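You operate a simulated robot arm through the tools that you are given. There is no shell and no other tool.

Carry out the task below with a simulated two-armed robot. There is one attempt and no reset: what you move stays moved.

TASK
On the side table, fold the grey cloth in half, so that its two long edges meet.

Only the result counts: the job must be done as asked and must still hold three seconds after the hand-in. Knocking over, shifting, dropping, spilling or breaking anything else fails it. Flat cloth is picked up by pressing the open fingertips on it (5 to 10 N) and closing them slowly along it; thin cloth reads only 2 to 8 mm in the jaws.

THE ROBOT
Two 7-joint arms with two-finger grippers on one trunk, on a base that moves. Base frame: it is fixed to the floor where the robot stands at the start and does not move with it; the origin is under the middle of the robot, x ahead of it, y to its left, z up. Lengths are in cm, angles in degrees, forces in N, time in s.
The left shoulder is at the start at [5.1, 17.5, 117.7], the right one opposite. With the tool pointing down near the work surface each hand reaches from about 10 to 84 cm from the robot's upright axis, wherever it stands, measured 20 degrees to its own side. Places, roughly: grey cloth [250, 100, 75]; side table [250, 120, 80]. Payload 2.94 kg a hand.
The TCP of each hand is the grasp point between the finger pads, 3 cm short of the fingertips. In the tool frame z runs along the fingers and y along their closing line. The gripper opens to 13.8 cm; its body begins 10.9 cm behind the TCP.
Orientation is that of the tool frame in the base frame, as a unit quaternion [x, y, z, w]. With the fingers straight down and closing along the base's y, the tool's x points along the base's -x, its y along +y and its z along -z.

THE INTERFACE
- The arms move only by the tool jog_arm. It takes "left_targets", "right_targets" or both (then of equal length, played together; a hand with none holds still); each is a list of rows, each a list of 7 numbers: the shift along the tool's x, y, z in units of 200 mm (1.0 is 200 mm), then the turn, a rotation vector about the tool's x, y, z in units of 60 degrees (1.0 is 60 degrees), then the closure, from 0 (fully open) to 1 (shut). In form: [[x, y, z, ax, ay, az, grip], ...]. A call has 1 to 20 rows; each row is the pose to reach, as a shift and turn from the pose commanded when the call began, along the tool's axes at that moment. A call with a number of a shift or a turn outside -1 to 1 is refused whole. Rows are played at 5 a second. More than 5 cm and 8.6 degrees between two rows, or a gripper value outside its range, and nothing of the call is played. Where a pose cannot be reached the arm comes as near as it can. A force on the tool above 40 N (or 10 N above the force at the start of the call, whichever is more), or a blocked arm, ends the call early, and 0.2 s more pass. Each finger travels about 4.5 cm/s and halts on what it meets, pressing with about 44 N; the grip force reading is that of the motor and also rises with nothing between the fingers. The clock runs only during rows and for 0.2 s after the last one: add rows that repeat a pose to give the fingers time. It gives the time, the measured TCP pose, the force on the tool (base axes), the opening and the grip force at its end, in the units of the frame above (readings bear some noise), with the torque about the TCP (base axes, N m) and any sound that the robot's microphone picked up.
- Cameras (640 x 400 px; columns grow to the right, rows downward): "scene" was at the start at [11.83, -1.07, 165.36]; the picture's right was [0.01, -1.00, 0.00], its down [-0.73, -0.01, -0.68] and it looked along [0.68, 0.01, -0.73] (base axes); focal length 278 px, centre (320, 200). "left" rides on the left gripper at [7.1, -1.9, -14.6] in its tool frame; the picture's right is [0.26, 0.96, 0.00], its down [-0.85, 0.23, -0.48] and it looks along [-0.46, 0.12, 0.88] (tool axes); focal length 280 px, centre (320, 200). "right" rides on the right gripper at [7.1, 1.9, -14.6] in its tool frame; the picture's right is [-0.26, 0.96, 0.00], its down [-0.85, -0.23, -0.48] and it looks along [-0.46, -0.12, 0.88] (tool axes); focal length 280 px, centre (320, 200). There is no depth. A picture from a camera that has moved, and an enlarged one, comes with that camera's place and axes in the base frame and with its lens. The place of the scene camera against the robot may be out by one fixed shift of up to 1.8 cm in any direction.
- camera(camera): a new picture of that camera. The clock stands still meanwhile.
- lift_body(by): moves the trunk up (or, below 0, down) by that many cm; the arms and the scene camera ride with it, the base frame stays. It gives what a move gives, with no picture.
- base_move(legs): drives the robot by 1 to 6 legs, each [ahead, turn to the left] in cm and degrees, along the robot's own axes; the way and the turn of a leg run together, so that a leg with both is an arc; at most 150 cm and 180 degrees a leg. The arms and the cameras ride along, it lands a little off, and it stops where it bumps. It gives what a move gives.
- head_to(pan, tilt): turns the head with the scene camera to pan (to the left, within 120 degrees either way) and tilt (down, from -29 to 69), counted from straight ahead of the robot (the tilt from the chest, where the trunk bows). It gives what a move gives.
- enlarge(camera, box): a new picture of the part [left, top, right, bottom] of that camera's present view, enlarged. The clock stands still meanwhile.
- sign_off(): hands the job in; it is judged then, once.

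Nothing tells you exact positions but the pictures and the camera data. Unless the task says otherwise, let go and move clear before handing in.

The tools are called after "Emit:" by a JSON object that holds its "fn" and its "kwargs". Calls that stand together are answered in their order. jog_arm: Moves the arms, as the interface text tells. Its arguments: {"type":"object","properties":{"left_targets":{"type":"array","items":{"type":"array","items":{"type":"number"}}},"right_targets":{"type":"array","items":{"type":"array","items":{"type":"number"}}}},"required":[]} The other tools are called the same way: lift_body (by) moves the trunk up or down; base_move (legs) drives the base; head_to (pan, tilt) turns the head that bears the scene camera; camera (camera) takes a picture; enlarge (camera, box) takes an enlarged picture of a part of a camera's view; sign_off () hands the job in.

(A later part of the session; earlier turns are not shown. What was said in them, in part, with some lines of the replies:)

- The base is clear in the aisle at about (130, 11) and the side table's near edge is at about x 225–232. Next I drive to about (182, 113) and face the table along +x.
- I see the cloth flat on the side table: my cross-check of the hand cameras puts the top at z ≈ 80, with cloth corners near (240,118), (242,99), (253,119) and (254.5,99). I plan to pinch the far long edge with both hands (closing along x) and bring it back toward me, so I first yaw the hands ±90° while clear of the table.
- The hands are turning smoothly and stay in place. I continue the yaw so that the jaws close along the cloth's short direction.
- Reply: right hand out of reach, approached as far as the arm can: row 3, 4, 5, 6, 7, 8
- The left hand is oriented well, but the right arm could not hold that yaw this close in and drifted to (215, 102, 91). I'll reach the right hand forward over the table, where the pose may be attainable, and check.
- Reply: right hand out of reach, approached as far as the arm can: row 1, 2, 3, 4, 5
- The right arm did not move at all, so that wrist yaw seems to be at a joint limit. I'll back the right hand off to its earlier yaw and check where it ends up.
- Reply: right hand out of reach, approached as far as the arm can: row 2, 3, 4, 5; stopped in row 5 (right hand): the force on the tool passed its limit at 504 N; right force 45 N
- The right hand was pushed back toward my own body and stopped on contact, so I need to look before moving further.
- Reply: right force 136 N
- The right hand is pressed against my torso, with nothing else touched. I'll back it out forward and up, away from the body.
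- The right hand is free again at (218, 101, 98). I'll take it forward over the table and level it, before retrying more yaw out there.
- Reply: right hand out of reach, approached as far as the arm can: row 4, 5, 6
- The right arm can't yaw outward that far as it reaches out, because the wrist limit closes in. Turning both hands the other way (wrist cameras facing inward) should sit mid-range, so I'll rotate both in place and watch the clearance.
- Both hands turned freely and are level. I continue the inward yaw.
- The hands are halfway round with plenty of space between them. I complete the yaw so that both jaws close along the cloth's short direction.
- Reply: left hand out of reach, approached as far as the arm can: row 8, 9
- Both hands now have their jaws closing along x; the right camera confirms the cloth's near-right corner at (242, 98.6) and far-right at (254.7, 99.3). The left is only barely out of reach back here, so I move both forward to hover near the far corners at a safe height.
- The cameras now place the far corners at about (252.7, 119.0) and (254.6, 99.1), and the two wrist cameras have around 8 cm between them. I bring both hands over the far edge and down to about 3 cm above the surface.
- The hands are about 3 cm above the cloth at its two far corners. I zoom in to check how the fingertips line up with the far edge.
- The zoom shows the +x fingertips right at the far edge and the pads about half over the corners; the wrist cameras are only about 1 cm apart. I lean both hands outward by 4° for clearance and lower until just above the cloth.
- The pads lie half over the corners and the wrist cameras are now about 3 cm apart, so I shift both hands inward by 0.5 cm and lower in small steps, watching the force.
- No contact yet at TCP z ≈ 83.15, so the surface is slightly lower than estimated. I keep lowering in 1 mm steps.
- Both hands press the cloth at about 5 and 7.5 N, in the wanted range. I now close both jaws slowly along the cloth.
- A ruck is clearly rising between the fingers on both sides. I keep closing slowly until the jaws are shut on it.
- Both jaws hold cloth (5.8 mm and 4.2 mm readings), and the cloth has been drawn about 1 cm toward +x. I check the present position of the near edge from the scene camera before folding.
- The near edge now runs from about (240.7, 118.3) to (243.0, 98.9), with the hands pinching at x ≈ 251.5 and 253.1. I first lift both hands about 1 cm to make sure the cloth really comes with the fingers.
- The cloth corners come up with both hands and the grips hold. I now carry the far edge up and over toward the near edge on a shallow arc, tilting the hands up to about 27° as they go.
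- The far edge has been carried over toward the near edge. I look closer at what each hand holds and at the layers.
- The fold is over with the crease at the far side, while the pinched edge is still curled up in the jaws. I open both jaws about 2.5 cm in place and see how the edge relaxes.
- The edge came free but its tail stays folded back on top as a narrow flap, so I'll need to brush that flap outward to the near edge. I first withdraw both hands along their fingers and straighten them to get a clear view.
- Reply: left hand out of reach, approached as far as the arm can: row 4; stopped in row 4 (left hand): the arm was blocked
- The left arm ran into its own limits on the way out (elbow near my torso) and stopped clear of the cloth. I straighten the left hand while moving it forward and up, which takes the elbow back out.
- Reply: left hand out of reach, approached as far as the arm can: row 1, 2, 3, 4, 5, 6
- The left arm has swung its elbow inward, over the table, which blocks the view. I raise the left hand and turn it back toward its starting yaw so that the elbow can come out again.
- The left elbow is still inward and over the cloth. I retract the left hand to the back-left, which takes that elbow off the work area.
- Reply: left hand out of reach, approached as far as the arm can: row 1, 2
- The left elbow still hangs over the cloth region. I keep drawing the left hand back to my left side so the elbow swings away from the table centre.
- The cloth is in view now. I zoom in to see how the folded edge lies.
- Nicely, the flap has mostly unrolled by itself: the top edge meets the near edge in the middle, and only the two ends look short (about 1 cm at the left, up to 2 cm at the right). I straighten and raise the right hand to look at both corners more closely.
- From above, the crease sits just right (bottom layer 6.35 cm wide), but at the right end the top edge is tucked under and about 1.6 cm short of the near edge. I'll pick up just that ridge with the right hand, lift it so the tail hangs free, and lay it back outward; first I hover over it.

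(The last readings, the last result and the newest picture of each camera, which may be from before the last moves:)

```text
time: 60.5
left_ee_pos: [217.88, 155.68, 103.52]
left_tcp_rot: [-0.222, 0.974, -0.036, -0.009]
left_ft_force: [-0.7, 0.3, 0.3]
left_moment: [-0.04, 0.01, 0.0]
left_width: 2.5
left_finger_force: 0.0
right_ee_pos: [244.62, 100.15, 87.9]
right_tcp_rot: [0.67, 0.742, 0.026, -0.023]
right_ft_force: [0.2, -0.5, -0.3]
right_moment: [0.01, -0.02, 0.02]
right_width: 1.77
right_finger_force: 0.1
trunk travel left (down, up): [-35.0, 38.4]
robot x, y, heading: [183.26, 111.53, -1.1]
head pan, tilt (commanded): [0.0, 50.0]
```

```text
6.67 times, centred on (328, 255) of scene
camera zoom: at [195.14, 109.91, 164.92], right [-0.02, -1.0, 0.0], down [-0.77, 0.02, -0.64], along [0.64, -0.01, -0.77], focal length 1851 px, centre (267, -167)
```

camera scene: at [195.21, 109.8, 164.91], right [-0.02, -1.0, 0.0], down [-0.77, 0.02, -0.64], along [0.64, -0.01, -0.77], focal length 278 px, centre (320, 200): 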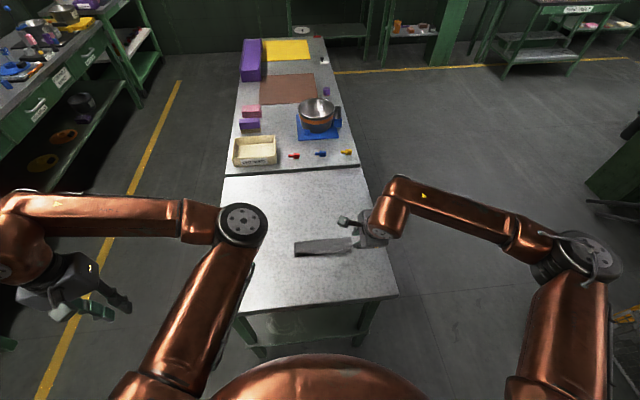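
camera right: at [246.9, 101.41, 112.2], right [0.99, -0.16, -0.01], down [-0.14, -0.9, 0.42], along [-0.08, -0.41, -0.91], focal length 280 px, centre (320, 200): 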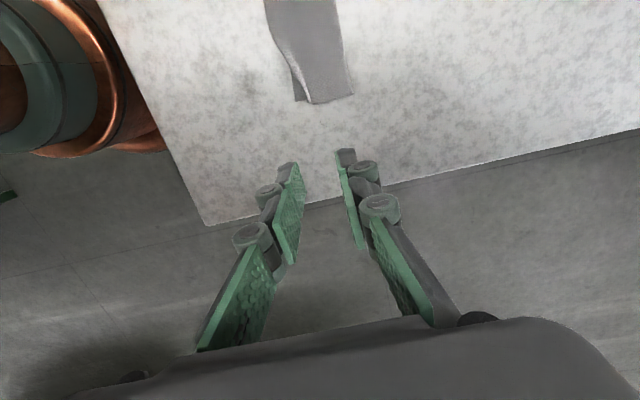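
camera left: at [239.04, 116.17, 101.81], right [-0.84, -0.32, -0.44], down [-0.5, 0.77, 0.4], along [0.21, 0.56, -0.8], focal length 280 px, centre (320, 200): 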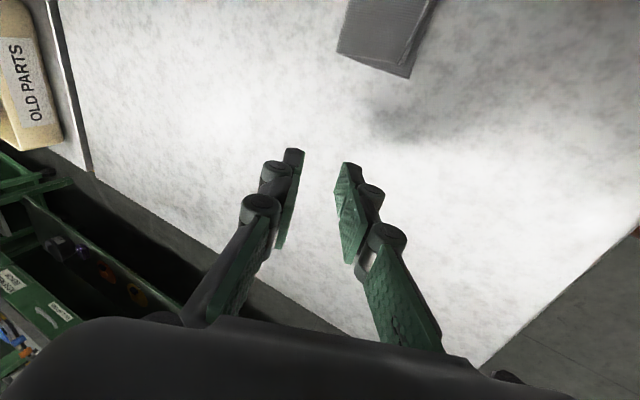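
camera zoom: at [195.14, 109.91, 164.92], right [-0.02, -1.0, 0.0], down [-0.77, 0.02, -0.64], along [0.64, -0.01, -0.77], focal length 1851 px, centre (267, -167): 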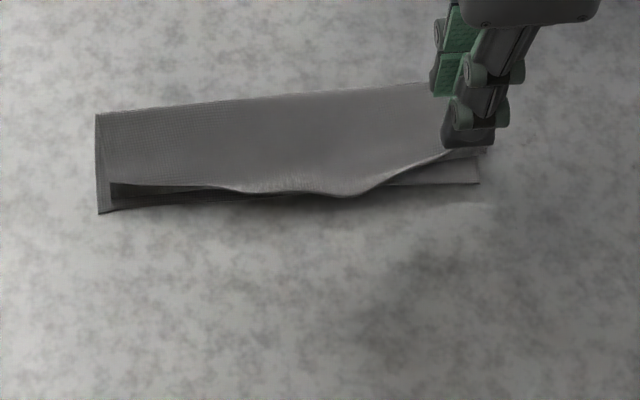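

The jaws would straddle the tucked ridge well after a shift of 0.4–0.5 cm back and outward. I shift and lower to about 1 cm above the cloth, then check.

Emit:
{"fn": "jog_arm", "kwargs": {"right_targets": [[-0.036, -0.022, 0.06, 0, 0, 0, 0.87], [-0.036, -0.022, 0.13, 0, 0, 0, 0.87], [-0.036, -0.022, 0.193, 0, 0, 0, 0.87], [-0.036, -0.022, 0.193, 0, 0, 0, 0.87]]}}

Emit:
{"fn": "enlarge", "kwargs": {"camera": "right", "box": [200, 60, 440, 210]}}

Emit:
{"fn": "enlarge", "kwargs": {"camera": "scene", "box": [308, 230, 372, 270]}}

```text
time: 61.5
left_ee_pos: [217.85, 155.79, 103.55]
left_tcp_rot: [-0.222, 0.974, -0.036, -0.008]
left_ft_force: [0.2, -0.1, -0.4]
left_moment: [0.01, -0.01, -0.03]
left_width: 2.48
left_finger_force: 0.1
right_ee_pos: [244.31, 99.63, 83.96]
right_tcp_rot: [0.669, 0.742, 0.026, -0.022]
right_ft_force: [0.7, -1.3, -0.8]
right_moment: [0.01, -0.01, -0.01]
right_width: 1.82
right_finger_force: 0.2
trunk travel left (down, up): [-35.0, 38.4]
robot x, y, heading: [183.72, 111.44, -1.3]
head pan, tilt (commanded): [0.0, 50.0]
```

```text
2.67 times, centred on (320, 135) of right
camera zoom: at [245.56, 105.8, 98.97], right [0.99, -0.16, -0.01], down [-0.14, -0.9, 0.42], along [-0.08, -0.41, -0.91], focal length 748 px, centre (320, 373)
```

zoom: 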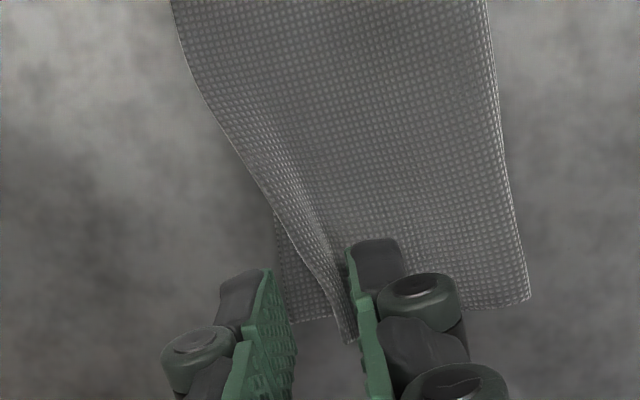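

```text
10.00 times, centred on (340, 250) of scene
camera zoom: at [195.16, 109.95, 164.92], right [-0.02, -1.0, 0.0], down [-0.77, 0.02, -0.64], along [0.64, -0.01, -0.77], focal length 2776 px, centre (120, -300)
```

zoom: 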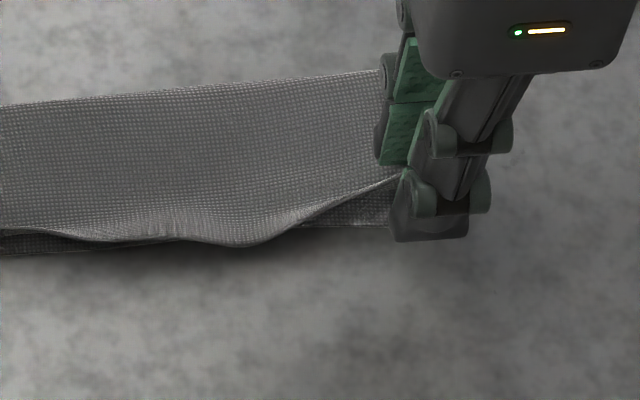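

The ridge lies between the two fingertips. I lower to just above the bottom layer and check the force.

Emit:
{"fn": "jog_arm", "kwargs": {"right_targets": [[-0.001, 0, 0.015, 0, 0, 0, 0.87], [-0.002, 0, 0.028, 0, 0, 0, 0.87], [-0.002, 0, 0.032, 0, 0, 0, 0.87]]}}

Emit:
{"fn": "enlarge", "kwargs": {"camera": "right", "box": [200, 60, 440, 210]}}

```text
time: 62.3
left_ee_pos: [217.87, 155.66, 103.55]
left_tcp_rot: [-0.222, 0.974, -0.037, -0.008]
left_ft_force: [-0.2, 0.6, -0.4]
left_moment: [0.0, -0.01, -0.05]
left_width: 2.51
left_finger_force: 0.1
right_ee_pos: [244.28, 99.54, 83.43]
right_tcp_rot: [0.67, 0.742, 0.026, -0.022]
right_ft_force: [0.0, -0.4, 0.0]
right_moment: [0.02, 0.02, -0.01]
right_width: 1.83
right_finger_force: 0.0
trunk travel left (down, up): [-35.0, 38.4]
robot x, y, heading: [183.46, 110.9, -1.1]
head pan, tilt (commanded): [0.0, 50.0]
```

```text
2.67 times, centred on (320, 135) of right
camera zoom: at [245.57, 105.81, 98.47], right [0.99, -0.16, -0.01], down [-0.14, -0.9, 0.42], along [-0.08, -0.41, -0.91], focal length 748 px, centre (320, 373)
```

zoom: 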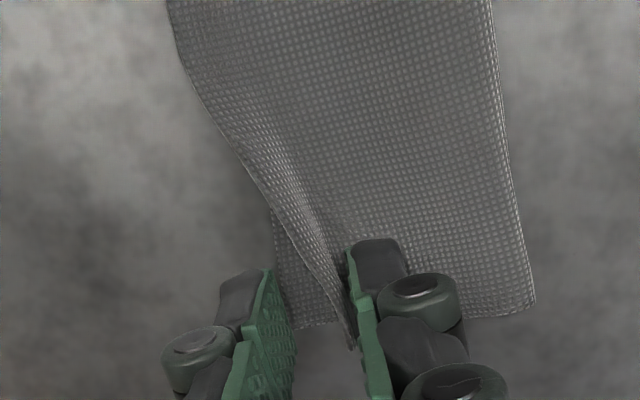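

No contact yet and the ridge is between the tips. I close the right jaws slowly on it.

Emit:
{"fn": "jog_arm", "kwargs": {"right_targets": [[0, 0, 0.004, 0, 0, 0, 0.885], [0, 0, 0.004, 0, 0, 0, 0.9], [0, 0, 0.004, 0, 0, 0, 0.915], [0, 0, 0.004, 0, 0, 0, 0.93], [0, 0, 0.004, 0, 0, 0, 0.945], [0, 0, 0.004, 0, 0, 0, 0.96], [0, 0, 0.004, 0, 0, 0, 0.975], [0, 0, 0.004, 0, 0, 0, 0.99], [0, 0, 0.004, 0, 0, 0, 1.0], [0, 0, 0.004, 0, 0, 0, 1.0], [0, 0, 0.004, 0, 0, 0, 1.0]]}}

Emit:
{"fn": "enlarge", "kwargs": {"camera": "right", "box": [200, 60, 440, 210]}}

```text
time: 64.7
left_ee_pos: [217.87, 155.61, 103.55]
left_tcp_rot: [-0.222, 0.974, -0.037, -0.008]
left_ft_force: [-0.6, 0.2, -0.9]
left_moment: [0.0, -0.01, -0.03]
left_width: 2.5
left_finger_force: 0.1
right_ee_pos: [244.33, 99.54, 83.41]
right_tcp_rot: [0.67, 0.741, 0.026, -0.023]
right_ft_force: [0.7, 0.4, 2.5]
right_moment: [0.01, -0.12, 0.01]
right_width: 0.14
right_finger_force: 35.1
trunk travel left (down, up): [-35.0, 38.4]
robot x, y, heading: [183.62, 111.22, -1.4]
head pan, tilt (commanded): [0.0, 50.0]
```

```text
2.67 times, centred on (320, 135) of right
camera zoom: at [245.57, 105.81, 98.44], right [0.99, -0.16, -0.01], down [-0.14, -0.9, 0.42], along [-0.08, -0.41, -0.91], focal length 748 px, centre (320, 373)
```

zoom: 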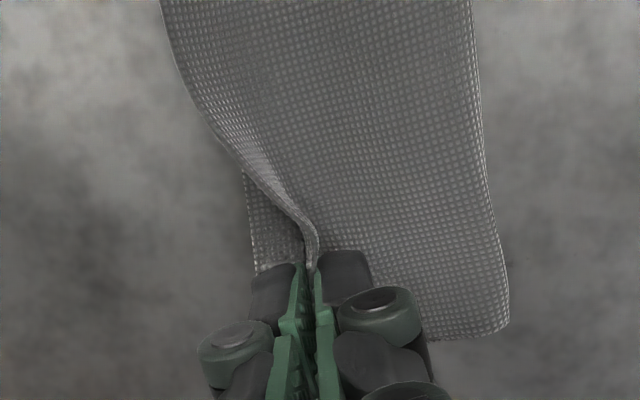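

The jaws read 1.4 mm with cloth visibly running between the tips. I lift 1.5 cm to see what comes along.

Emit:
{"fn": "jog_arm", "kwargs": {"right_targets": [[0.002, 0, -0.025, 0, 0, 0, 1.0], [0.004, 0, -0.05, 0, 0, 0, 1.0], [0.005, 0, -0.075, 0, 0, 0, 1.0], [0.005, 0, -0.075, 0, 0, 0, 1.0]]}}

Emit:
{"fn": "enlarge", "kwargs": {"camera": "right", "box": [200, 60, 440, 210]}}

Emit:
{"fn": "enlarge", "kwargs": {"camera": "scene", "box": [292, 225, 372, 275]}}

```text
time: 65.7
left_ee_pos: [217.91, 155.67, 103.6]
left_tcp_rot: [-0.223, 0.974, -0.036, -0.009]
left_ft_force: [0.2, -0.8, -0.4]
left_moment: [0.0, 0.0, -0.02]
left_width: 2.45
left_finger_force: 0.1
right_ee_pos: [244.39, 99.64, 84.92]
right_tcp_rot: [0.67, 0.741, 0.026, -0.022]
right_ft_force: [0.6, 2.0, 4.0]
right_moment: [0.01, 0.06, -0.04]
right_width: 0.0
right_finger_force: 22.4
trunk travel left (down, up): [-35.0, 38.4]
robot x, y, heading: [183.74, 111.18, -1.4]
head pan, tilt (commanded): [0.0, 50.0]
```

```text
2.67 times, centred on (320, 135) of right
camera zoom: at [245.59, 105.85, 99.89], right [0.99, -0.16, -0.01], down [-0.14, -0.9, 0.42], along [-0.08, -0.41, -0.91], focal length 748 px, centre (320, 373)
```

zoom: 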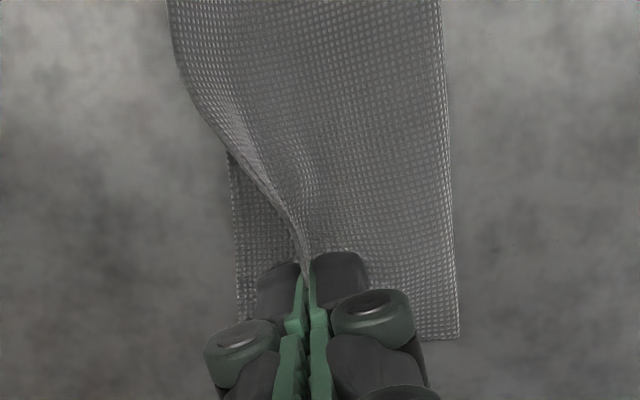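

```text
8.00 times, centred on (332, 250) of scene
camera zoom: at [195.16, 109.92, 164.92], right [-0.02, -1.0, 0.0], down [-0.77, 0.02, -0.64], along [0.64, -0.01, -0.77], focal length 2221 px, centre (224, -200)
```

zoom: 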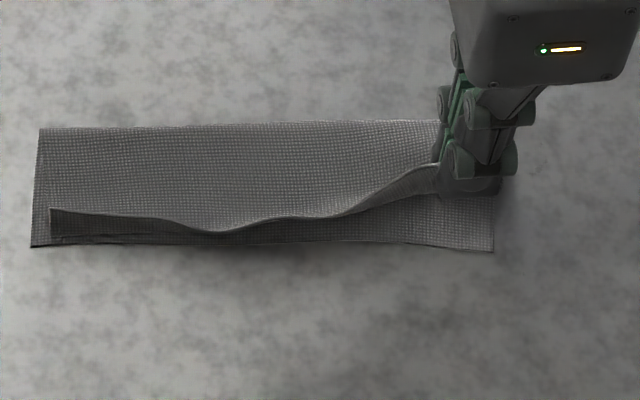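

The right hand has lifted the ridge with its tail hanging on the near side, and I can see that the left end likewise just droops outward. I tilt the right hand so its fingers point back toward me, which directs the tail outward, and lower it along the fold's own radius.

Emit:
{"fn": "jog_arm", "kwargs": {"right_targets": [[0, 0.0188, 0.0012, 0.12, 0, 0, 1.0], [-0.0007, 0.0348, 0.0097, 0.24, 0, 0, 1.0], [-0.0016, 0.0502, 0.023, 0.36, 0, 0, 1.0], [-0.0028, 0.0648, 0.041, 0.48, 0, 0, 1.0], [-0.0043, 0.0782, 0.0637, 0.6, 0, 0, 1.0], [-0.0043, 0.0782, 0.0637, 0.6, 0, 0, 1.0]]}}

Emit:
{"fn": "enlarge", "kwargs": {"camera": "right", "box": [200, 60, 440, 210]}}

Emit:
{"fn": "enlarge", "kwargs": {"camera": "scene", "box": [292, 225, 372, 275]}}

```text
time: 67.1
left_ee_pos: [217.84, 155.88, 103.53]
left_tcp_rot: [-0.222, 0.974, -0.036, -0.01]
left_ft_force: [0.0, 0.3, -0.2]
left_moment: [-0.02, -0.03, 0.0]
left_width: 2.47
left_finger_force: 0.0
right_ee_pos: [245.73, 99.68, 83.8]
right_tcp_rot: [0.637, 0.719, -0.182, -0.208]
right_ft_force: [2.1, 0.0, 3.1]
right_moment: [0.01, -0.04, -0.02]
right_width: 0.24
right_finger_force: 37.9
right hand out of reach, approached as far as the arm can: row 5, 6
trunk travel left (down, up): [-35.0, 38.4]
robot x, y, heading: [183.69, 111.66, -1.0]
head pan, tilt (commanded): [0.0, 50.0]
```

```text
2.67 times, centred on (320, 135) of right
camera zoom: at [254.5, 106.93, 95.61], right [0.84, -0.14, -0.53], down [0.15, -0.87, 0.47], along [-0.53, -0.47, -0.71], focal length 748 px, centre (320, 373)
```

zoom: 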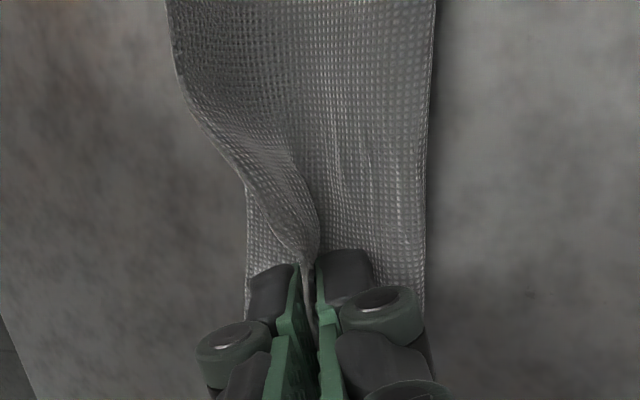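

```text
8.00 times, centred on (332, 250) of scene
camera zoom: at [195.18, 109.92, 164.92], right [-0.02, -1.0, 0.0], down [-0.77, 0.02, -0.64], along [0.64, -0.01, -0.77], focal length 2221 px, centre (224, -200)
```

zoom: 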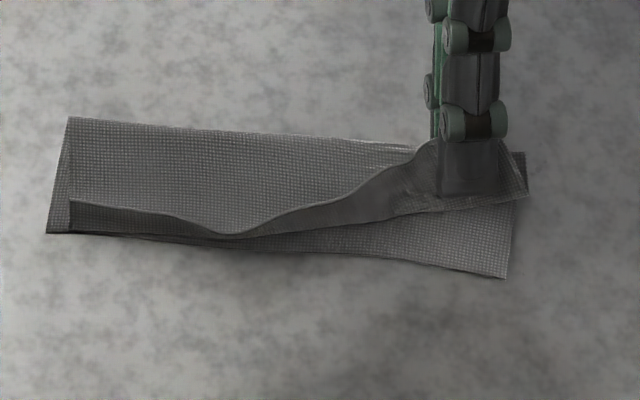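

The tilted finger pressed on the cloth and swung its right end about 3 cm toward me, so the top layer there is now slack. I raise the held ridge and draw it toward the near edge again within the fold's radius.

Emit:
{"fn": "jog_arm", "kwargs": {"right_targets": [[0.0017, -0.0132, -0.0212, 0, 0, 0, 1.0], [0.0034, -0.0264, -0.0423, 0, 0, 0, 1.0], [0.009, -0.048, -0.03, 0, 0, 0, 1.0], [0.0158, -0.0717, -0.0131, 0, 0, 0, 1.0], [0.0158, -0.0717, -0.0131, 0, 0, 0, 1.0]]}}

Emit:
{"fn": "enlarge", "kwargs": {"camera": "scene", "box": [292, 225, 372, 275]}}

Emit:
{"fn": "enlarge", "kwargs": {"camera": "right", "box": [200, 60, 440, 210]}}

```text
time: 68.3
left_ee_pos: [217.9, 155.75, 103.54]
left_tcp_rot: [-0.222, 0.974, -0.037, -0.008]
left_ft_force: [0.0, -0.1, -0.3]
left_moment: [0.03, 0.03, 0.01]
left_width: 2.45
left_finger_force: 0.0
right_ee_pos: [244.7, 99.87, 84.57]
right_tcp_rot: [0.638, 0.719, -0.182, -0.207]
right_ft_force: [-1.8, -2.5, 1.2]
right_moment: [0.04, -0.18, -0.08]
right_width: 0.02
right_finger_force: 23.8
trunk travel left (down, up): [-35.0, 38.4]
robot x, y, heading: [183.59, 111.26, -1.5]
head pan, tilt (commanded): [0.0, 50.0]
```

```text
8.00 times, centred on (332, 250) of scene
camera zoom: at [195.17, 109.95, 164.92], right [-0.02, -1.0, 0.0], down [-0.77, 0.02, -0.64], along [0.64, -0.01, -0.77], focal length 2221 px, centre (224, -200)
```

zoom: 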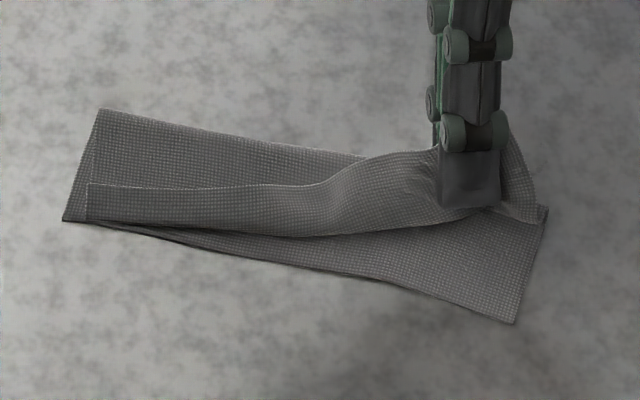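

```text
2.67 times, centred on (320, 135) of right
camera zoom: at [253.44, 107.06, 96.38], right [0.84, -0.14, -0.53], down [0.14, -0.87, 0.47], along [-0.53, -0.47, -0.71], focal length 748 px, centre (320, 373)
```

zoom: 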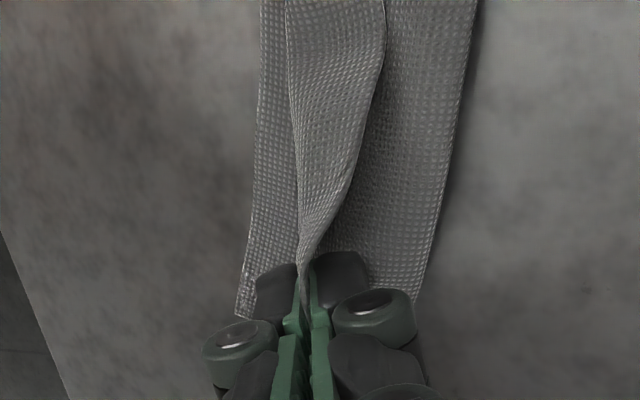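

The bottom layer follows because the pinch sits in the middle of the top layer, so its tail already lies outward over the near part. I lower slightly, open the right jaws and withdraw along the fingers to let it settle.

Emit:
{"fn": "jog_arm", "kwargs": {"right_targets": [[-0.001, 0.008, 0.0127, 0, 0, 0, 1.0], [-0.001, 0.008, 0.0127, 0, 0, 0, 0.96], [-0.001, 0.008, 0.0127, 0, 0, 0, 0.92], [-0.001, 0.008, 0.0127, 0, 0, 0, 0.9], [-0.001, 0.008, 0.0127, 0, 0, 0, 0.9], [0, 0, -0.04, 0, 0, 0, 0.9], [0, 0, -0.1, 0, 0, 0, 0.9], [0, 0, -0.2, 0, 0, 0, 0.9], [0, 0, -0.35, 0, 0, 0, 0.9]]}}

Emit:
{"fn": "enlarge", "kwargs": {"camera": "scene", "box": [292, 225, 372, 275]}}

Emit:
{"fn": "camera", "kwargs": {"camera": "right"}}

```text
time: 70.3
left_ee_pos: [217.92, 155.74, 103.51]
left_tcp_rot: [-0.222, 0.974, -0.037, -0.009]
left_ft_force: [0.0, -1.1, 0.1]
left_moment: [0.03, 0.03, -0.01]
left_width: 2.47
left_finger_force: 0.0
right_ee_pos: [247.1, 99.74, 87.94]
right_tcp_rot: [0.637, 0.72, -0.182, -0.208]
right_ft_force: [0.7, -1.0, -0.7]
right_moment: [0.0, 0.01, 0.0]
right_width: 1.37
right_finger_force: 0.2
right hand out of reach, approached as far as the arm can: row 9
trunk travel left (down, up): [-35.0, 38.4]
robot x, y, heading: [183.2, 111.11, -1.3]
head pan, tilt (commanded): [0.0, 50.0]
```

```text
8.00 times, centred on (332, 250) of scene
camera zoom: at [195.2, 109.83, 164.91], right [-0.02, -1.0, 0.0], down [-0.77, 0.02, -0.64], along [0.64, -0.01, -0.77], focal length 2221 px, centre (224, -200)
```

zoom: 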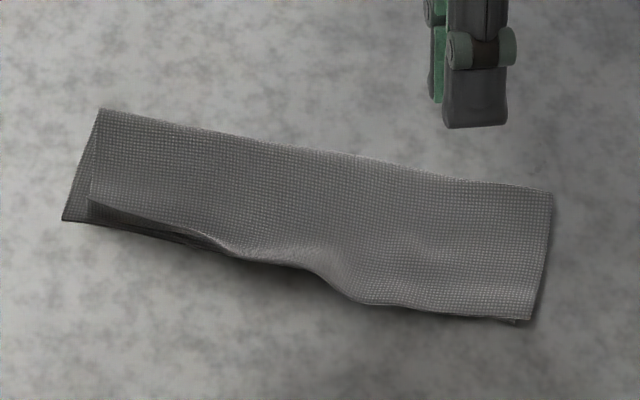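

```text
taken
camera right: at [255.77, 106.96, 99.82], right [0.84, -0.14, -0.53], down [0.14, -0.87, 0.47], along [-0.53, -0.47, -0.71], focal length 280 px, centre (320, 200)
```

right: 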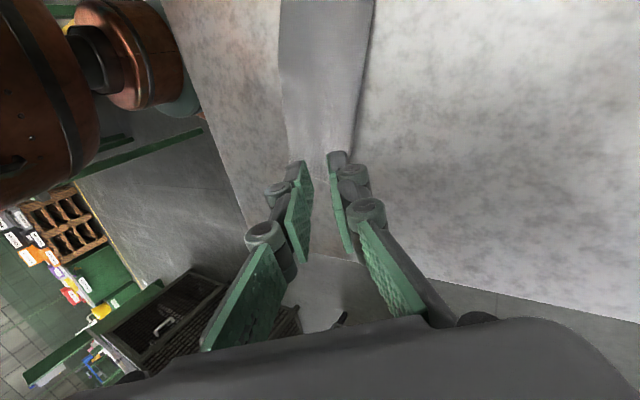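

The right end has settled very well, with the top edge now on the near edge. Only the left end still stands up a little and is about 1 cm short, so I look at it more closely.

Emit:
{"fn": "enlarge", "kwargs": {"camera": "scene", "box": [294, 232, 342, 262]}}

Emit:
{"fn": "enlarge", "kwargs": {"camera": "right", "box": [240, 0, 400, 100]}}

```text
13.33 times, centred on (318, 247) of scene
camera zoom: at [195.2, 109.83, 164.91], right [-0.02, -1.0, 0.0], down [-0.77, 0.02, -0.64], along [0.64, -0.01, -0.77], focal length 3702 px, centre (347, -427)
```

zoom: 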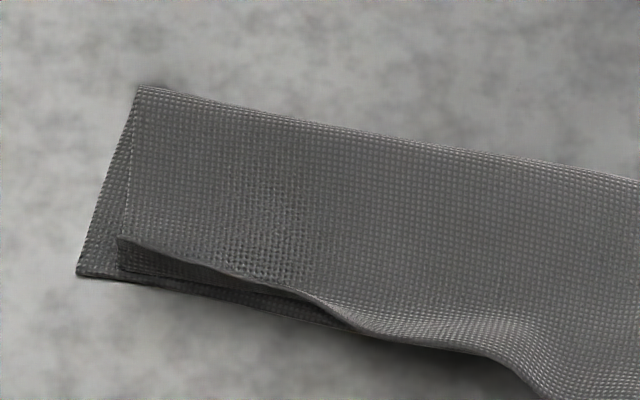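

```text
4.00 times, centred on (320, 50) of right
camera zoom: at [255.77, 106.96, 99.82], right [0.84, -0.14, -0.53], down [0.14, -0.87, 0.47], along [-0.53, -0.47, -0.71], focal length 1122 px, centre (320, 800)
```

zoom: 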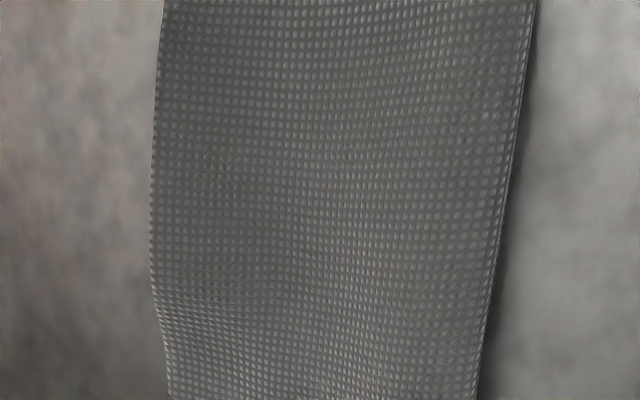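

At the left end the ridge stands about 1 cm high with its tail dropping toward the near edge, so a gentle press should flatten it outward. I move the left arm further out of the way and bring the right hand, closed and vertical, above that spot.

Emit:
{"fn": "jog_arm", "kwargs": {"left_targets": [[0.069, 0.133, 0, 0, 0, 0, 0.82], [0.139, 0.266, 0, 0, 0, 0, 0.82], [0.208, 0.399, 0, 0, 0, 0, 0.82], [0.278, 0.532, 0, 0, 0, 0, 0.82], [0.347, 0.665, 0, 0, 0, 0, 0.82], [0.347, 0.665, 0, 0, 0, 0, 0.82]], "right_targets": [[0.08, -0.05, -0.06, -0.106, -0.0135, 0, 0.95], [0.25, -0.08, -0.098, -0.212, -0.027, 0, 1.0], [0.43, -0.1, -0.098, -0.317, -0.04, 0, 1.0], [0.62, -0.11, -0.098, -0.423, -0.054, 0, 1.0], [0.81, -0.118, -0.098, -0.529, -0.0675, 0, 1.0], [0.81, -0.118, -0.098, -0.529, -0.0675, 0, 1.0]]}}

Emit:
{"fn": "camera", "kwargs": {"camera": "scene"}}

Emit:
{"fn": "camera", "kwargs": {"camera": "right"}}

```text
time: 71.7
left_ee_pos: [206.03, 164.37, 102.62]
left_tcp_rot: [-0.222, 0.974, -0.035, -0.009]
left_ft_force: [0.6, 0.2, -0.3]
left_moment: [0.01, 0.02, 0.01]
left_width: 2.48
left_finger_force: 0.1
right_ee_pos: [244.33, 115.55, 91.93]
right_tcp_rot: [0.664, 0.747, 0.0, 0.0]
right_ft_force: [-0.1, -0.3, 0.1]
right_moment: [0.05, 0.01, 0.0]
right_width: 0.0
right_finger_force: 28.5
trunk travel left (down, up): [-35.0, 38.4]
robot x, y, heading: [183.68, 111.49, -1.2]
head pan, tilt (commanded): [0.0, 50.0]
```

```text
taken
camera scene: at [195.25, 109.76, 164.9], right [-0.02, -1.0, 0.0], down [-0.77, 0.02, -0.64], along [0.64, -0.01, -0.77], focal length 278 px, centre (320, 200)
```

scene: 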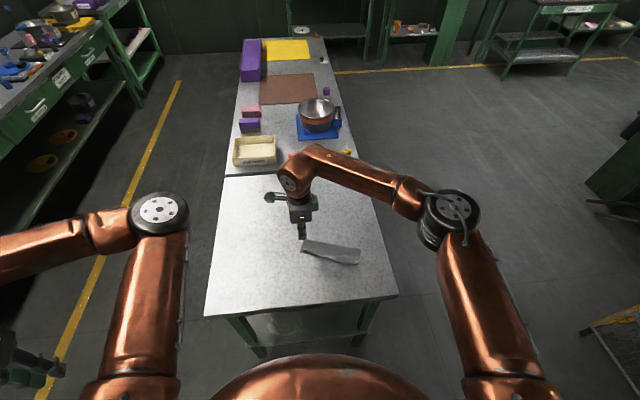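

```text
taken
camera right: at [245.36, 122.76, 106.52], right [0.99, -0.15, 0.0], down [-0.13, -0.87, 0.47], along [-0.07, -0.47, -0.88], focal length 280 px, centre (320, 200)
```

right: 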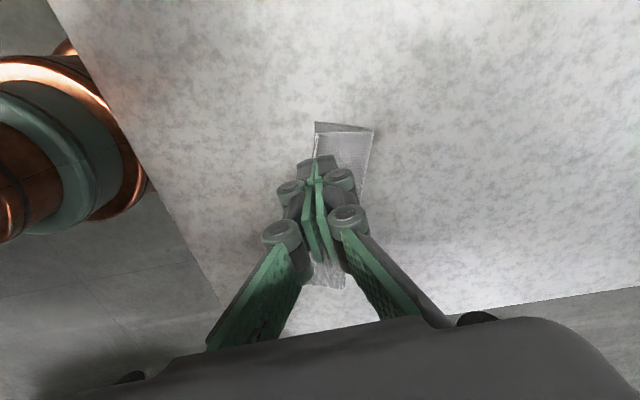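

Emit:
{"fn": "enlarge", "kwargs": {"camera": "right", "box": [256, 90, 416, 190]}}

Emit:
{"fn": "enlarge", "kwargs": {"camera": "scene", "box": [288, 225, 368, 275]}}

```text
4.00 times, centred on (336, 140) of right
camera zoom: at [245.36, 122.76, 106.52], right [0.99, -0.15, 0.0], down [-0.13, -0.87, 0.47], along [-0.07, -0.47, -0.88], focal length 1122 px, centre (256, 440)
```

zoom: 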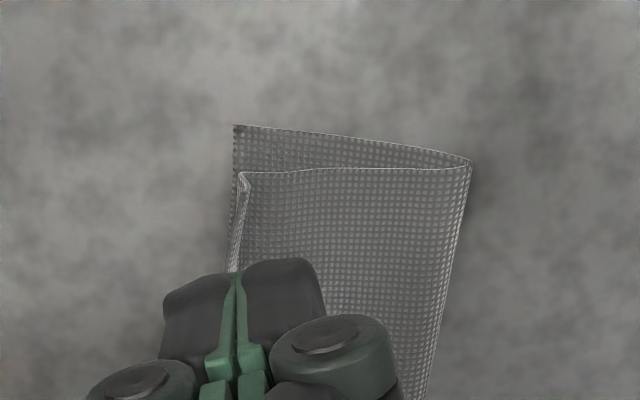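

```text
8.00 times, centred on (328, 250) of scene
camera zoom: at [195.25, 109.76, 164.9], right [-0.02, -1.0, 0.0], down [-0.77, 0.02, -0.64], along [0.64, -0.01, -0.77], focal length 2221 px, centre (256, -200)
```

zoom: 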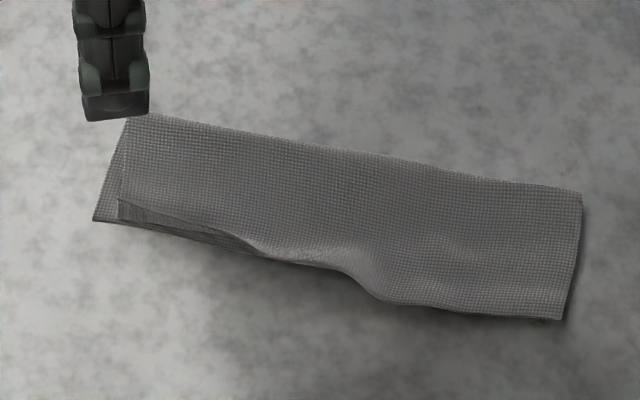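

From above the left end, the two long edges already coincide within about 0.3 cm; the top edge just stands up like a small ridge. I lower the closed fingertips just inside that ridge to press it flat.

Emit:
{"fn": "jog_arm", "kwargs": {"right_targets": [[0.002, 0.02, 0.09, 0, 0, 0, 1.0], [0.002, 0.025, 0.19, 0, 0, 0, 1.0], [0.002, 0.025, 0.28, 0, 0, 0, 1.0], [0.002, 0.025, 0.345, 0, 0, 0, 1.0], [0.002, 0.025, 0.38, 0, 0, 0, 1.0], [0.002, 0.025, 0.4, 0, 0, 0, 1.0]]}}

Emit:
{"fn": "enlarge", "kwargs": {"camera": "scene", "box": [288, 225, 368, 275]}}

Emit:
{"fn": "enlarge", "kwargs": {"camera": "right", "box": [256, 90, 416, 190]}}

```text
time: 73.1
left_ee_pos: [205.97, 164.55, 102.49]
left_tcp_rot: [-0.222, 0.974, -0.037, -0.008]
left_ft_force: [1.2, -0.1, 0.0]
left_moment: [-0.01, 0.02, -0.04]
left_width: 2.46
left_finger_force: 0.0
right_ee_pos: [244.85, 115.76, 83.92]
right_tcp_rot: [0.663, 0.749, 0.0, -0.001]
right_ft_force: [0.0, 0.9, 0.3]
right_moment: [0.0, -0.02, 0.01]
right_width: 0.0
right_finger_force: 28.3
trunk travel left (down, up): [-35.0, 38.4]
robot x, y, heading: [183.55, 111.64, -1.5]
head pan, tilt (commanded): [0.0, 50.0]
```

```text
8.00 times, centred on (328, 250) of scene
camera zoom: at [195.17, 109.98, 164.92], right [-0.02, -1.0, 0.0], down [-0.77, 0.02, -0.64], along [0.64, -0.01, -0.77], focal length 2221 px, centre (256, -200)
```

zoom: 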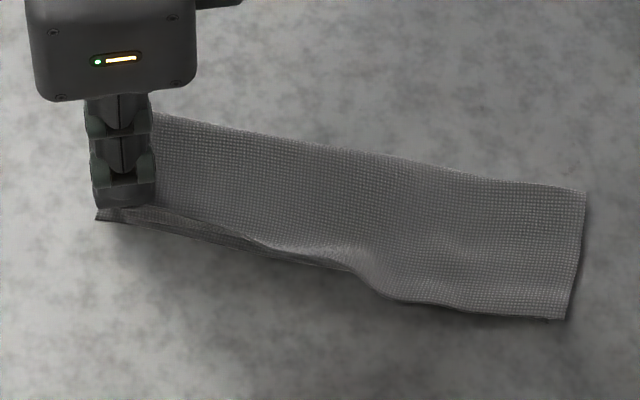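

```text
4.00 times, centred on (336, 140) of right
camera zoom: at [245.95, 122.97, 98.51], right [0.99, -0.14, 0.0], down [-0.13, -0.87, 0.48], along [-0.07, -0.47, -0.88], focal length 1122 px, centre (256, 440)
```

zoom: 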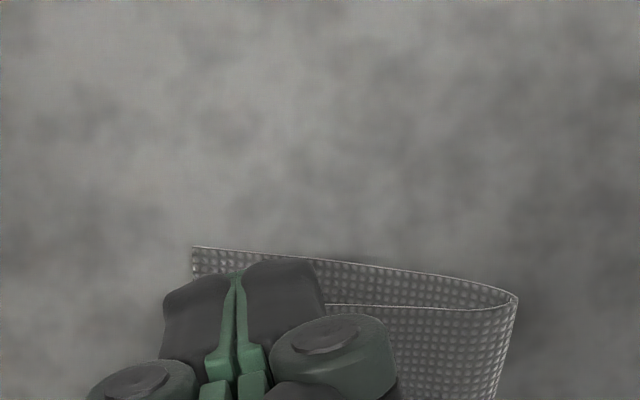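

The fingertips are just touching the ridge without measurable force. I lower further in 1–2 mm steps to flatten it.

Emit:
{"fn": "jog_arm", "kwargs": {"right_targets": [[0, 0, 0.01, 0, 0, 0, 1.0], [0, 0, 0.02, 0, 0, 0, 1.0], [0, 0, 0.026, 0, 0, 0, 1.0], [0, 0, 0.03, 0, 0, 0, 1.0]]}}

Emit:
{"fn": "enlarge", "kwargs": {"camera": "scene", "box": [288, 225, 368, 275]}}

```text
time: 74.1
left_ee_pos: [205.9, 164.56, 102.54]
left_tcp_rot: [-0.222, 0.974, -0.037, -0.008]
left_ft_force: [-0.1, 0.2, -0.4]
left_moment: [0.02, 0.03, 0.02]
left_width: 2.46
left_finger_force: 0.1
right_ee_pos: [244.77, 115.72, 83.27]
right_tcp_rot: [0.663, 0.748, -0.002, 0.0]
right_ft_force: [-0.7, -0.7, -1.0]
right_moment: [0.0, 0.01, -0.02]
right_width: 0.0
right_finger_force: 28.6
trunk travel left (down, up): [-35.0, 38.4]
robot x, y, heading: [183.63, 111.03, -1.2]
head pan, tilt (commanded): [0.0, 50.0]
```

```text
8.00 times, centred on (328, 250) of scene
camera zoom: at [195.17, 109.98, 164.92], right [-0.02, -1.0, 0.0], down [-0.77, 0.02, -0.64], along [0.64, -0.01, -0.77], focal length 2221 px, centre (256, -200)
```

zoom: 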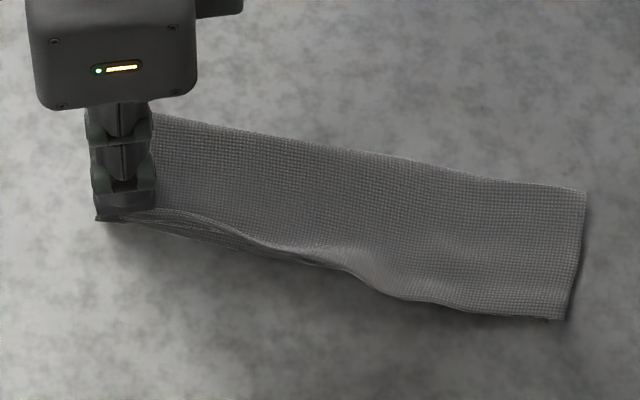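

Emit:
{"fn": "jog_arm", "kwargs": {"right_targets": [[0, 0, 0.006, 0, 0, 0, 1.0], [0, 0, 0.012, 0, 0, 0, 1.0], [0, 0, 0.012, 0, 0, 0, 1.0]]}}

```text
time: 74.9
left_ee_pos: [205.91, 164.61, 102.66]
left_tcp_rot: [-0.222, 0.974, -0.037, -0.009]
left_ft_force: [0.0, 0.5, 0.4]
left_moment: [-0.04, 0.0, 0.01]
left_width: 2.51
left_finger_force: 0.1
right_ee_pos: [244.71, 115.65, 83.06]
right_tcp_rot: [0.663, 0.748, 0.0, 0.0]
right_ft_force: [0.4, -0.4, -0.2]
right_moment: [-0.02, 0.02, 0.02]
right_width: 0.0
right_finger_force: 28.4
trunk travel left (down, up): [-35.0, 38.4]
robot x, y, heading: [183.43, 111.28, -1.4]
head pan, tilt (commanded): [0.0, 50.0]
```

Emit:
{"fn": "jog_arm", "kwargs": {"right_targets": [[0, 0, 0.005, 0, 0, 0, 1.0], [0, 0, 0.01, 0, 0, 0, 1.0], [0, 0, 0.01, 0, 0, 0, 1.0]]}}

Emit:
{"fn": "enlarge", "kwargs": {"camera": "scene", "box": [288, 225, 368, 275]}}

```text
time: 75.7
left_ee_pos: [205.87, 164.57, 102.66]
left_tcp_rot: [-0.223, 0.974, -0.037, -0.008]
left_ft_force: [0.3, 0.1, 0.1]
left_moment: [0.0, 0.0, 0.02]
left_width: 2.47
left_finger_force: 0.0
right_ee_pos: [244.83, 115.73, 82.98]
right_tcp_rot: [0.664, 0.748, 0.001, 0.0]
right_ft_force: [-0.9, -0.6, 6.2]
right_moment: [-0.08, 0.08, -0.05]
right_width: 0.0
right_finger_force: 28.1
trunk travel left (down, up): [-35.0, 38.4]
robot x, y, heading: [183.71, 111.42, -1.4]
head pan, tilt (commanded): [0.0, 50.0]
```

```text
8.00 times, centred on (328, 250) of scene
camera zoom: at [195.11, 109.97, 164.93], right [-0.02, -1.0, 0.0], down [-0.77, 0.02, -0.64], along [0.64, -0.01, -0.77], focal length 2221 px, centre (256, -200)
```

zoom: 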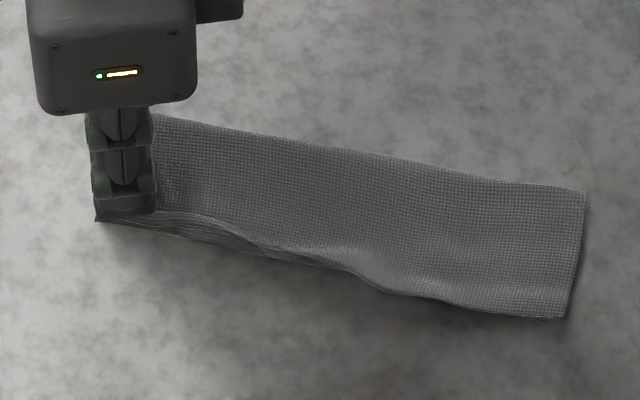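

The ridge is pressed down with about 6 N. I lift straight up again and look at the result.

Emit:
{"fn": "jog_arm", "kwargs": {"right_targets": [[0, 0, -0.02, 0, 0, 0, 1.0], [0, 0, -0.08, 0, 0, 0, 1.0], [0, 0, -0.2, 0, 0, 0, 1.0], [0, 0, -0.4, 0, 0, 0, 1.0], [0, 0, -0.6, 0, 0, 0, 1.0]]}}

Emit:
{"fn": "enlarge", "kwargs": {"camera": "scene", "box": [288, 225, 368, 275]}}

Emit:
{"fn": "enlarge", "kwargs": {"camera": "right", "box": [240, 80, 432, 200]}}

```text
time: 76.9
left_ee_pos: [205.9, 164.49, 102.61]
left_tcp_rot: [-0.222, 0.974, -0.037, -0.009]
left_ft_force: [0.5, 0.1, -0.2]
left_moment: [0.02, -0.02, 0.03]
left_width: 2.46
left_finger_force: 0.0
right_ee_pos: [244.99, 115.66, 94.94]
right_tcp_rot: [0.663, 0.748, -0.001, -0.001]
right_ft_force: [0.0, 1.0, 0.0]
right_moment: [0.01, -0.04, -0.02]
right_width: 0.02
right_finger_force: 28.3
trunk travel left (down, up): [-35.0, 38.4]
robot x, y, heading: [183.44, 111.21, -1.3]
head pan, tilt (commanded): [0.0, 50.0]
```

```text
8.00 times, centred on (328, 250) of scene
camera zoom: at [195.09, 109.95, 164.92], right [-0.02, -1.0, 0.0], down [-0.77, 0.02, -0.64], along [0.64, -0.01, -0.77], focal length 2221 px, centre (256, -200)
```

zoom: 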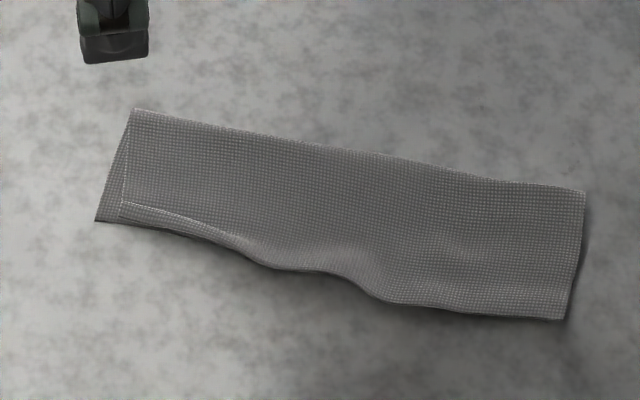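

```text
3.33 times, centred on (336, 140) of right
camera zoom: at [246.04, 122.84, 109.5], right [0.99, -0.14, 0.0], down [-0.13, -0.87, 0.48], along [-0.07, -0.47, -0.88], focal length 935 px, centre (267, 400)
```

zoom: 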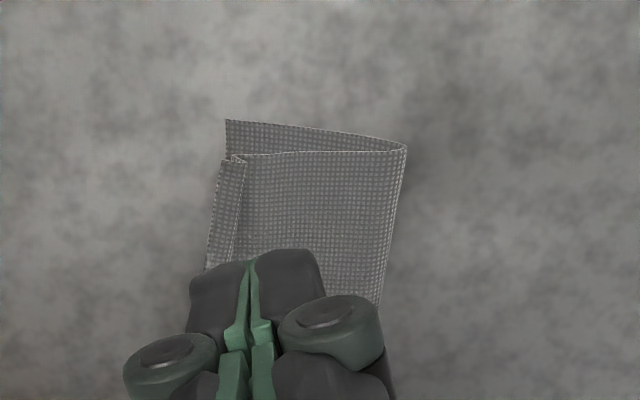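

The left ridge has folded down outward, so the top edge now lies on the near edge there as well. I move the right hand aside to the right, at height, to inspect the whole edge from above.

Emit:
{"fn": "jog_arm", "kwargs": {"right_targets": [[-0.2, -0.024, -0.03, 0, 0, 0, 1.0], [-0.4, -0.048, -0.06, 0, 0, 0, 1.0], [-0.6, -0.072, -0.1, 0, 0, 0, 1.0], [-0.8, -0.096, -0.14, 0, 0, 0, 1.0], [-1.0, -0.12, -0.18, 0, 0, 0, 1.0], [-1.0, -0.12, -0.18, 0, 0, 0, 1.0]]}}

Emit:
{"fn": "camera", "kwargs": {"camera": "right"}}

Emit:
{"fn": "enlarge", "kwargs": {"camera": "scene", "box": [292, 230, 364, 275]}}

```text
time: 78.3
left_ee_pos: [206.02, 164.62, 102.53]
left_tcp_rot: [-0.222, 0.974, -0.037, -0.008]
left_ft_force: [-0.4, -0.4, 0.6]
left_moment: [0.0, 0.03, 0.0]
left_width: 2.48
left_finger_force: 0.1
right_ee_pos: [244.76, 95.36, 98.55]
right_tcp_rot: [0.662, 0.749, 0.0, -0.001]
right_ft_force: [-0.2, -0.1, -0.6]
right_moment: [-0.03, -0.02, -0.02]
right_width: 0.0
right_finger_force: 28.2
trunk travel left (down, up): [-35.0, 38.4]
robot x, y, heading: [183.79, 111.57, -1.1]
head pan, tilt (commanded): [0.0, 50.0]
```

```text
taken
camera right: at [245.87, 102.61, 113.12], right [0.99, -0.14, 0.0], down [-0.12, -0.87, 0.48], along [-0.07, -0.47, -0.88], focal length 280 px, centre (320, 200)
```

right: 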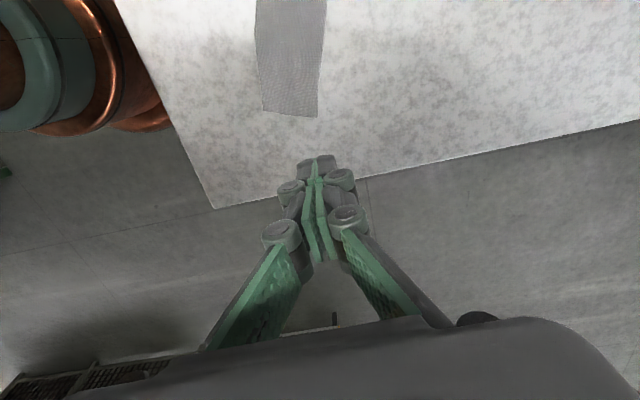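

```text
8.89 times, centred on (328, 252) of scene
camera zoom: at [195.2, 110.07, 164.91], right [-0.02, -1.0, 0.0], down [-0.77, 0.02, -0.64], along [0.64, -0.01, -0.77], focal length 2468 px, centre (249, -267)
```

zoom: 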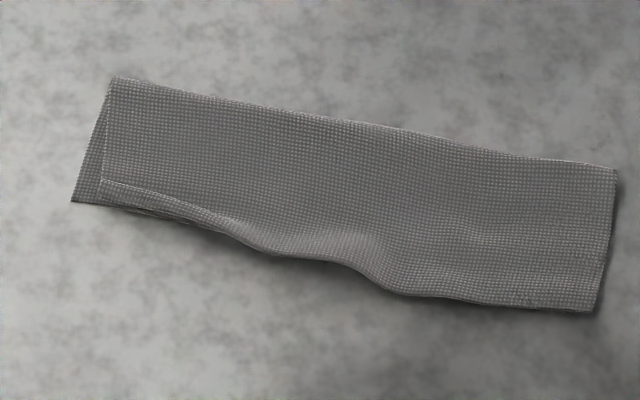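

Emit:
{"fn": "enlarge", "kwargs": {"camera": "right", "box": [224, 0, 352, 120]}}

Emit:
{"fn": "enlarge", "kwargs": {"camera": "scene", "box": [294, 234, 330, 264]}}

```text
3.33 times, centred on (288, 60) of right
camera zoom: at [245.87, 102.61, 113.12], right [0.99, -0.14, 0.0], down [-0.12, -0.87, 0.48], along [-0.07, -0.47, -0.88], focal length 935 px, centre (427, 667)
```

zoom: 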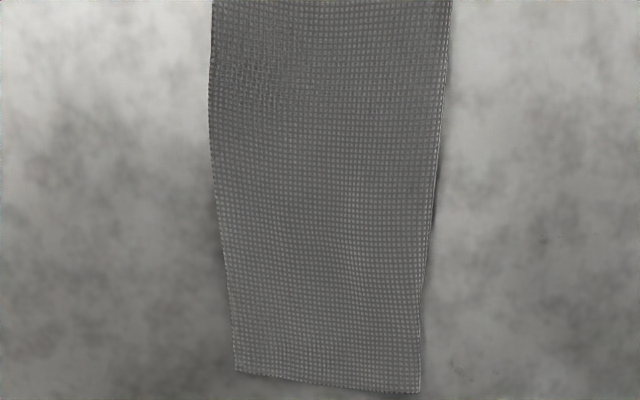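

```text
13.33 times, centred on (312, 249) of scene
camera zoom: at [195.2, 110.07, 164.91], right [-0.02, -1.0, 0.0], down [-0.77, 0.02, -0.64], along [0.64, -0.01, -0.77], focal length 3702 px, centre (427, -453)
```

zoom: 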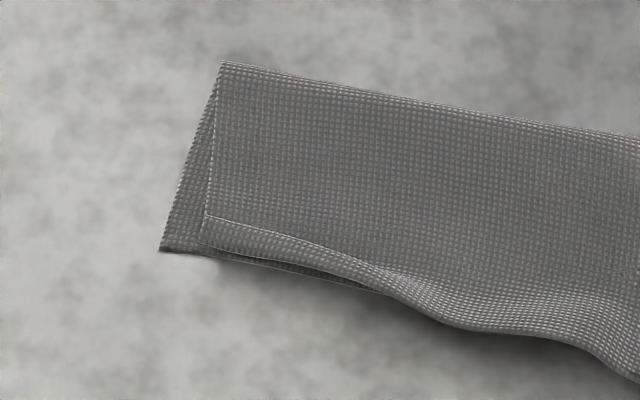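

The top edge follows the near edge along its whole length, with only a small lengthwise offset of about 0.9 cm. I take one more close look at the left end from above to make sure the edge there isn't doubled back.

Emit:
{"fn": "jog_arm", "kwargs": {"right_targets": [[0.163, 0.032, -0.05, 0, 0, 0, 1.0], [0.327, 0.064, -0.1, 0, 0, 0, 1.0], [0.49, 0.097, -0.125, 0, 0, 0, 1.0], [0.654, 0.129, -0.125, 0, 0, 0, 1.0], [0.817, 0.161, -0.125, 0, 0, 0, 1.0], [0.817, 0.161, -0.125, 0, 0, 0, 1.0]]}}

Emit:
{"fn": "enlarge", "kwargs": {"camera": "right", "box": [256, 50, 384, 150]}}

```text
time: 79.7
left_ee_pos: [205.84, 164.5, 102.57]
left_tcp_rot: [-0.222, 0.974, -0.036, -0.009]
left_ft_force: [0.0, 0.0, -0.5]
left_moment: [0.03, 0.0, 0.01]
left_width: 2.48
left_finger_force: 0.2
right_ee_pos: [246.05, 111.97, 101.04]
right_tcp_rot: [0.663, 0.748, 0.0, -0.001]
right_ft_force: [0.3, -0.3, 0.4]
right_moment: [0.03, -0.01, 0.01]
right_width: 0.0
right_finger_force: 27.9
trunk travel left (down, up): [-35.0, 38.4]
robot x, y, heading: [183.67, 111.36, -1.5]
head pan, tilt (commanded): [0.0, 50.0]
```

```text
4.00 times, centred on (320, 100) of right
camera zoom: at [247.22, 119.24, 115.55], right [0.99, -0.14, 0.0], down [-0.13, -0.87, 0.47], along [-0.07, -0.47, -0.88], focal length 1122 px, centre (320, 600)
```

zoom: 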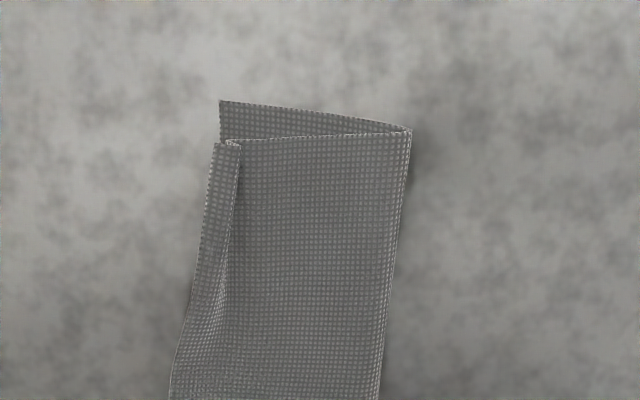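

The end view shows the free edge lying on the near edge (within about 0.2 cm), with only a small flat pleat, so the long edges meet along the whole length. I now take the right hand up and well clear before handing in.

Emit:
{"fn": "jog_arm", "kwargs": {"right_targets": [[0, 0, -0.15, 0, 0, 0, 1.0], [-0.15, -0.05, -0.25, 0, 0, 0, 1.0], [-0.3, -0.1, -0.35, 0, 0, 0, 0.9], [-0.5, -0.15, -0.4, 0, 0, 0, 0.85], [-0.7, -0.2, -0.4, 0, 0, 0, 0.82], [-0.9, -0.25, -0.4, 0, 0, 0, 0.82], [-0.9, -0.25, -0.4, 0, 0, 0, 0.82], [-0.9, -0.25, -0.4, 0, 0, 0, 0.82]]}}

Emit:
{"fn": "camera", "kwargs": {"camera": "scene"}}

Emit:
{"fn": "enlarge", "kwargs": {"camera": "scene", "box": [292, 230, 364, 275]}}

```text
time: 81.5
left_ee_pos: [205.87, 164.44, 102.53]
left_tcp_rot: [-0.222, 0.974, -0.036, -0.009]
left_ft_force: [-0.7, -0.2, -0.1]
left_moment: [0.04, -0.04, 0.01]
left_width: 2.48
left_finger_force: 0.1
right_ee_pos: [243.4, 93.58, 109.2]
right_tcp_rot: [0.663, 0.749, 0.0, -0.001]
right_ft_force: [-0.1, -0.7, 0.4]
right_moment: [0.02, -0.01, 0.0]
right_width: 2.48
right_finger_force: 0.1
trunk travel left (down, up): [-35.0, 38.4]
robot x, y, heading: [183.76, 111.4, -1.3]
head pan, tilt (commanded): [0.0, 50.0]
```

```text
taken
camera scene: at [195.13, 109.83, 164.92], right [-0.02, -1.0, 0.0], down [-0.77, 0.02, -0.64], along [0.64, -0.01, -0.77], focal length 278 px, centre (320, 200)
```

scene: 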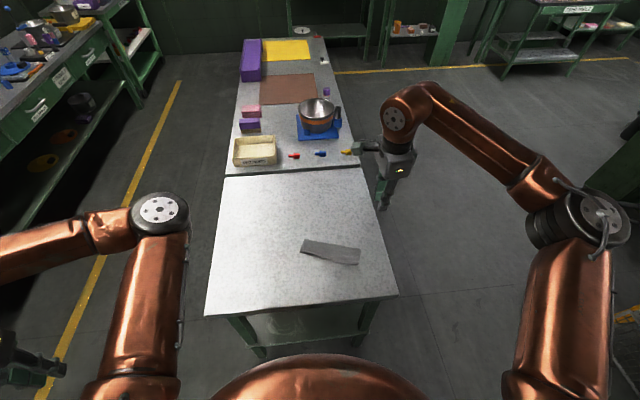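

```text
8.89 times, centred on (328, 252) of scene
camera zoom: at [195.13, 109.83, 164.92], right [-0.02, -1.0, 0.0], down [-0.77, 0.02, -0.64], along [0.64, -0.01, -0.77], focal length 2468 px, centre (249, -267)
```

zoom: 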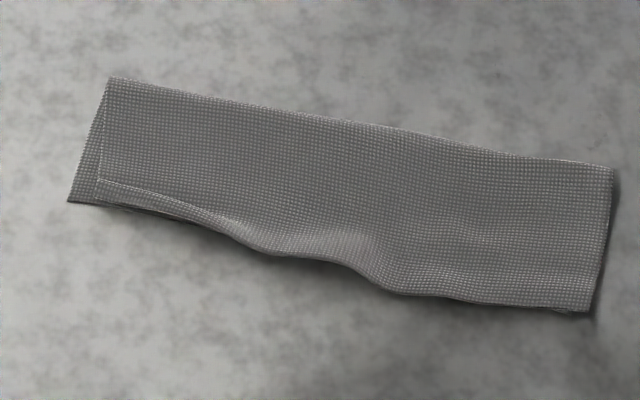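

The cloth lies folded in half on the side table with its long edges together and has not moved since; both hands are clear and everything else is untouched. I hand the job in.

Emit:
{"fn": "sign_off", "kwargs": {}}

```text
The job is handed in.
```

The grey cloth is folded in half on the side table and the job is handed in. From the camera views, the two long edges meet within about 0.3 cm at both ends.

- **Middle of the edge:** the top layer is slightly wavy and overhangs the lower edge by up to about 0.8 cm.
- **Lengthwise offset:** the top layer sits about 0.9 cm to the right of the bottom layer, so a thin wedge of the lower layer shows at the left end.
- **Left end:** there is a small flat pleat, about 0.5 cm wide, just inside the edge.
- **Position:** the cloth ended up turned by roughly 20° from where it lay, because its right end slid toward the robot while I adjusted it.

During setup the right hand pressed hard against the robot's own torso (a 504 N peak) before I backed it out. The left arm later stopped against its own limits. Neither hand touched anything else, and nothing else on the tables moved in the final pictures.
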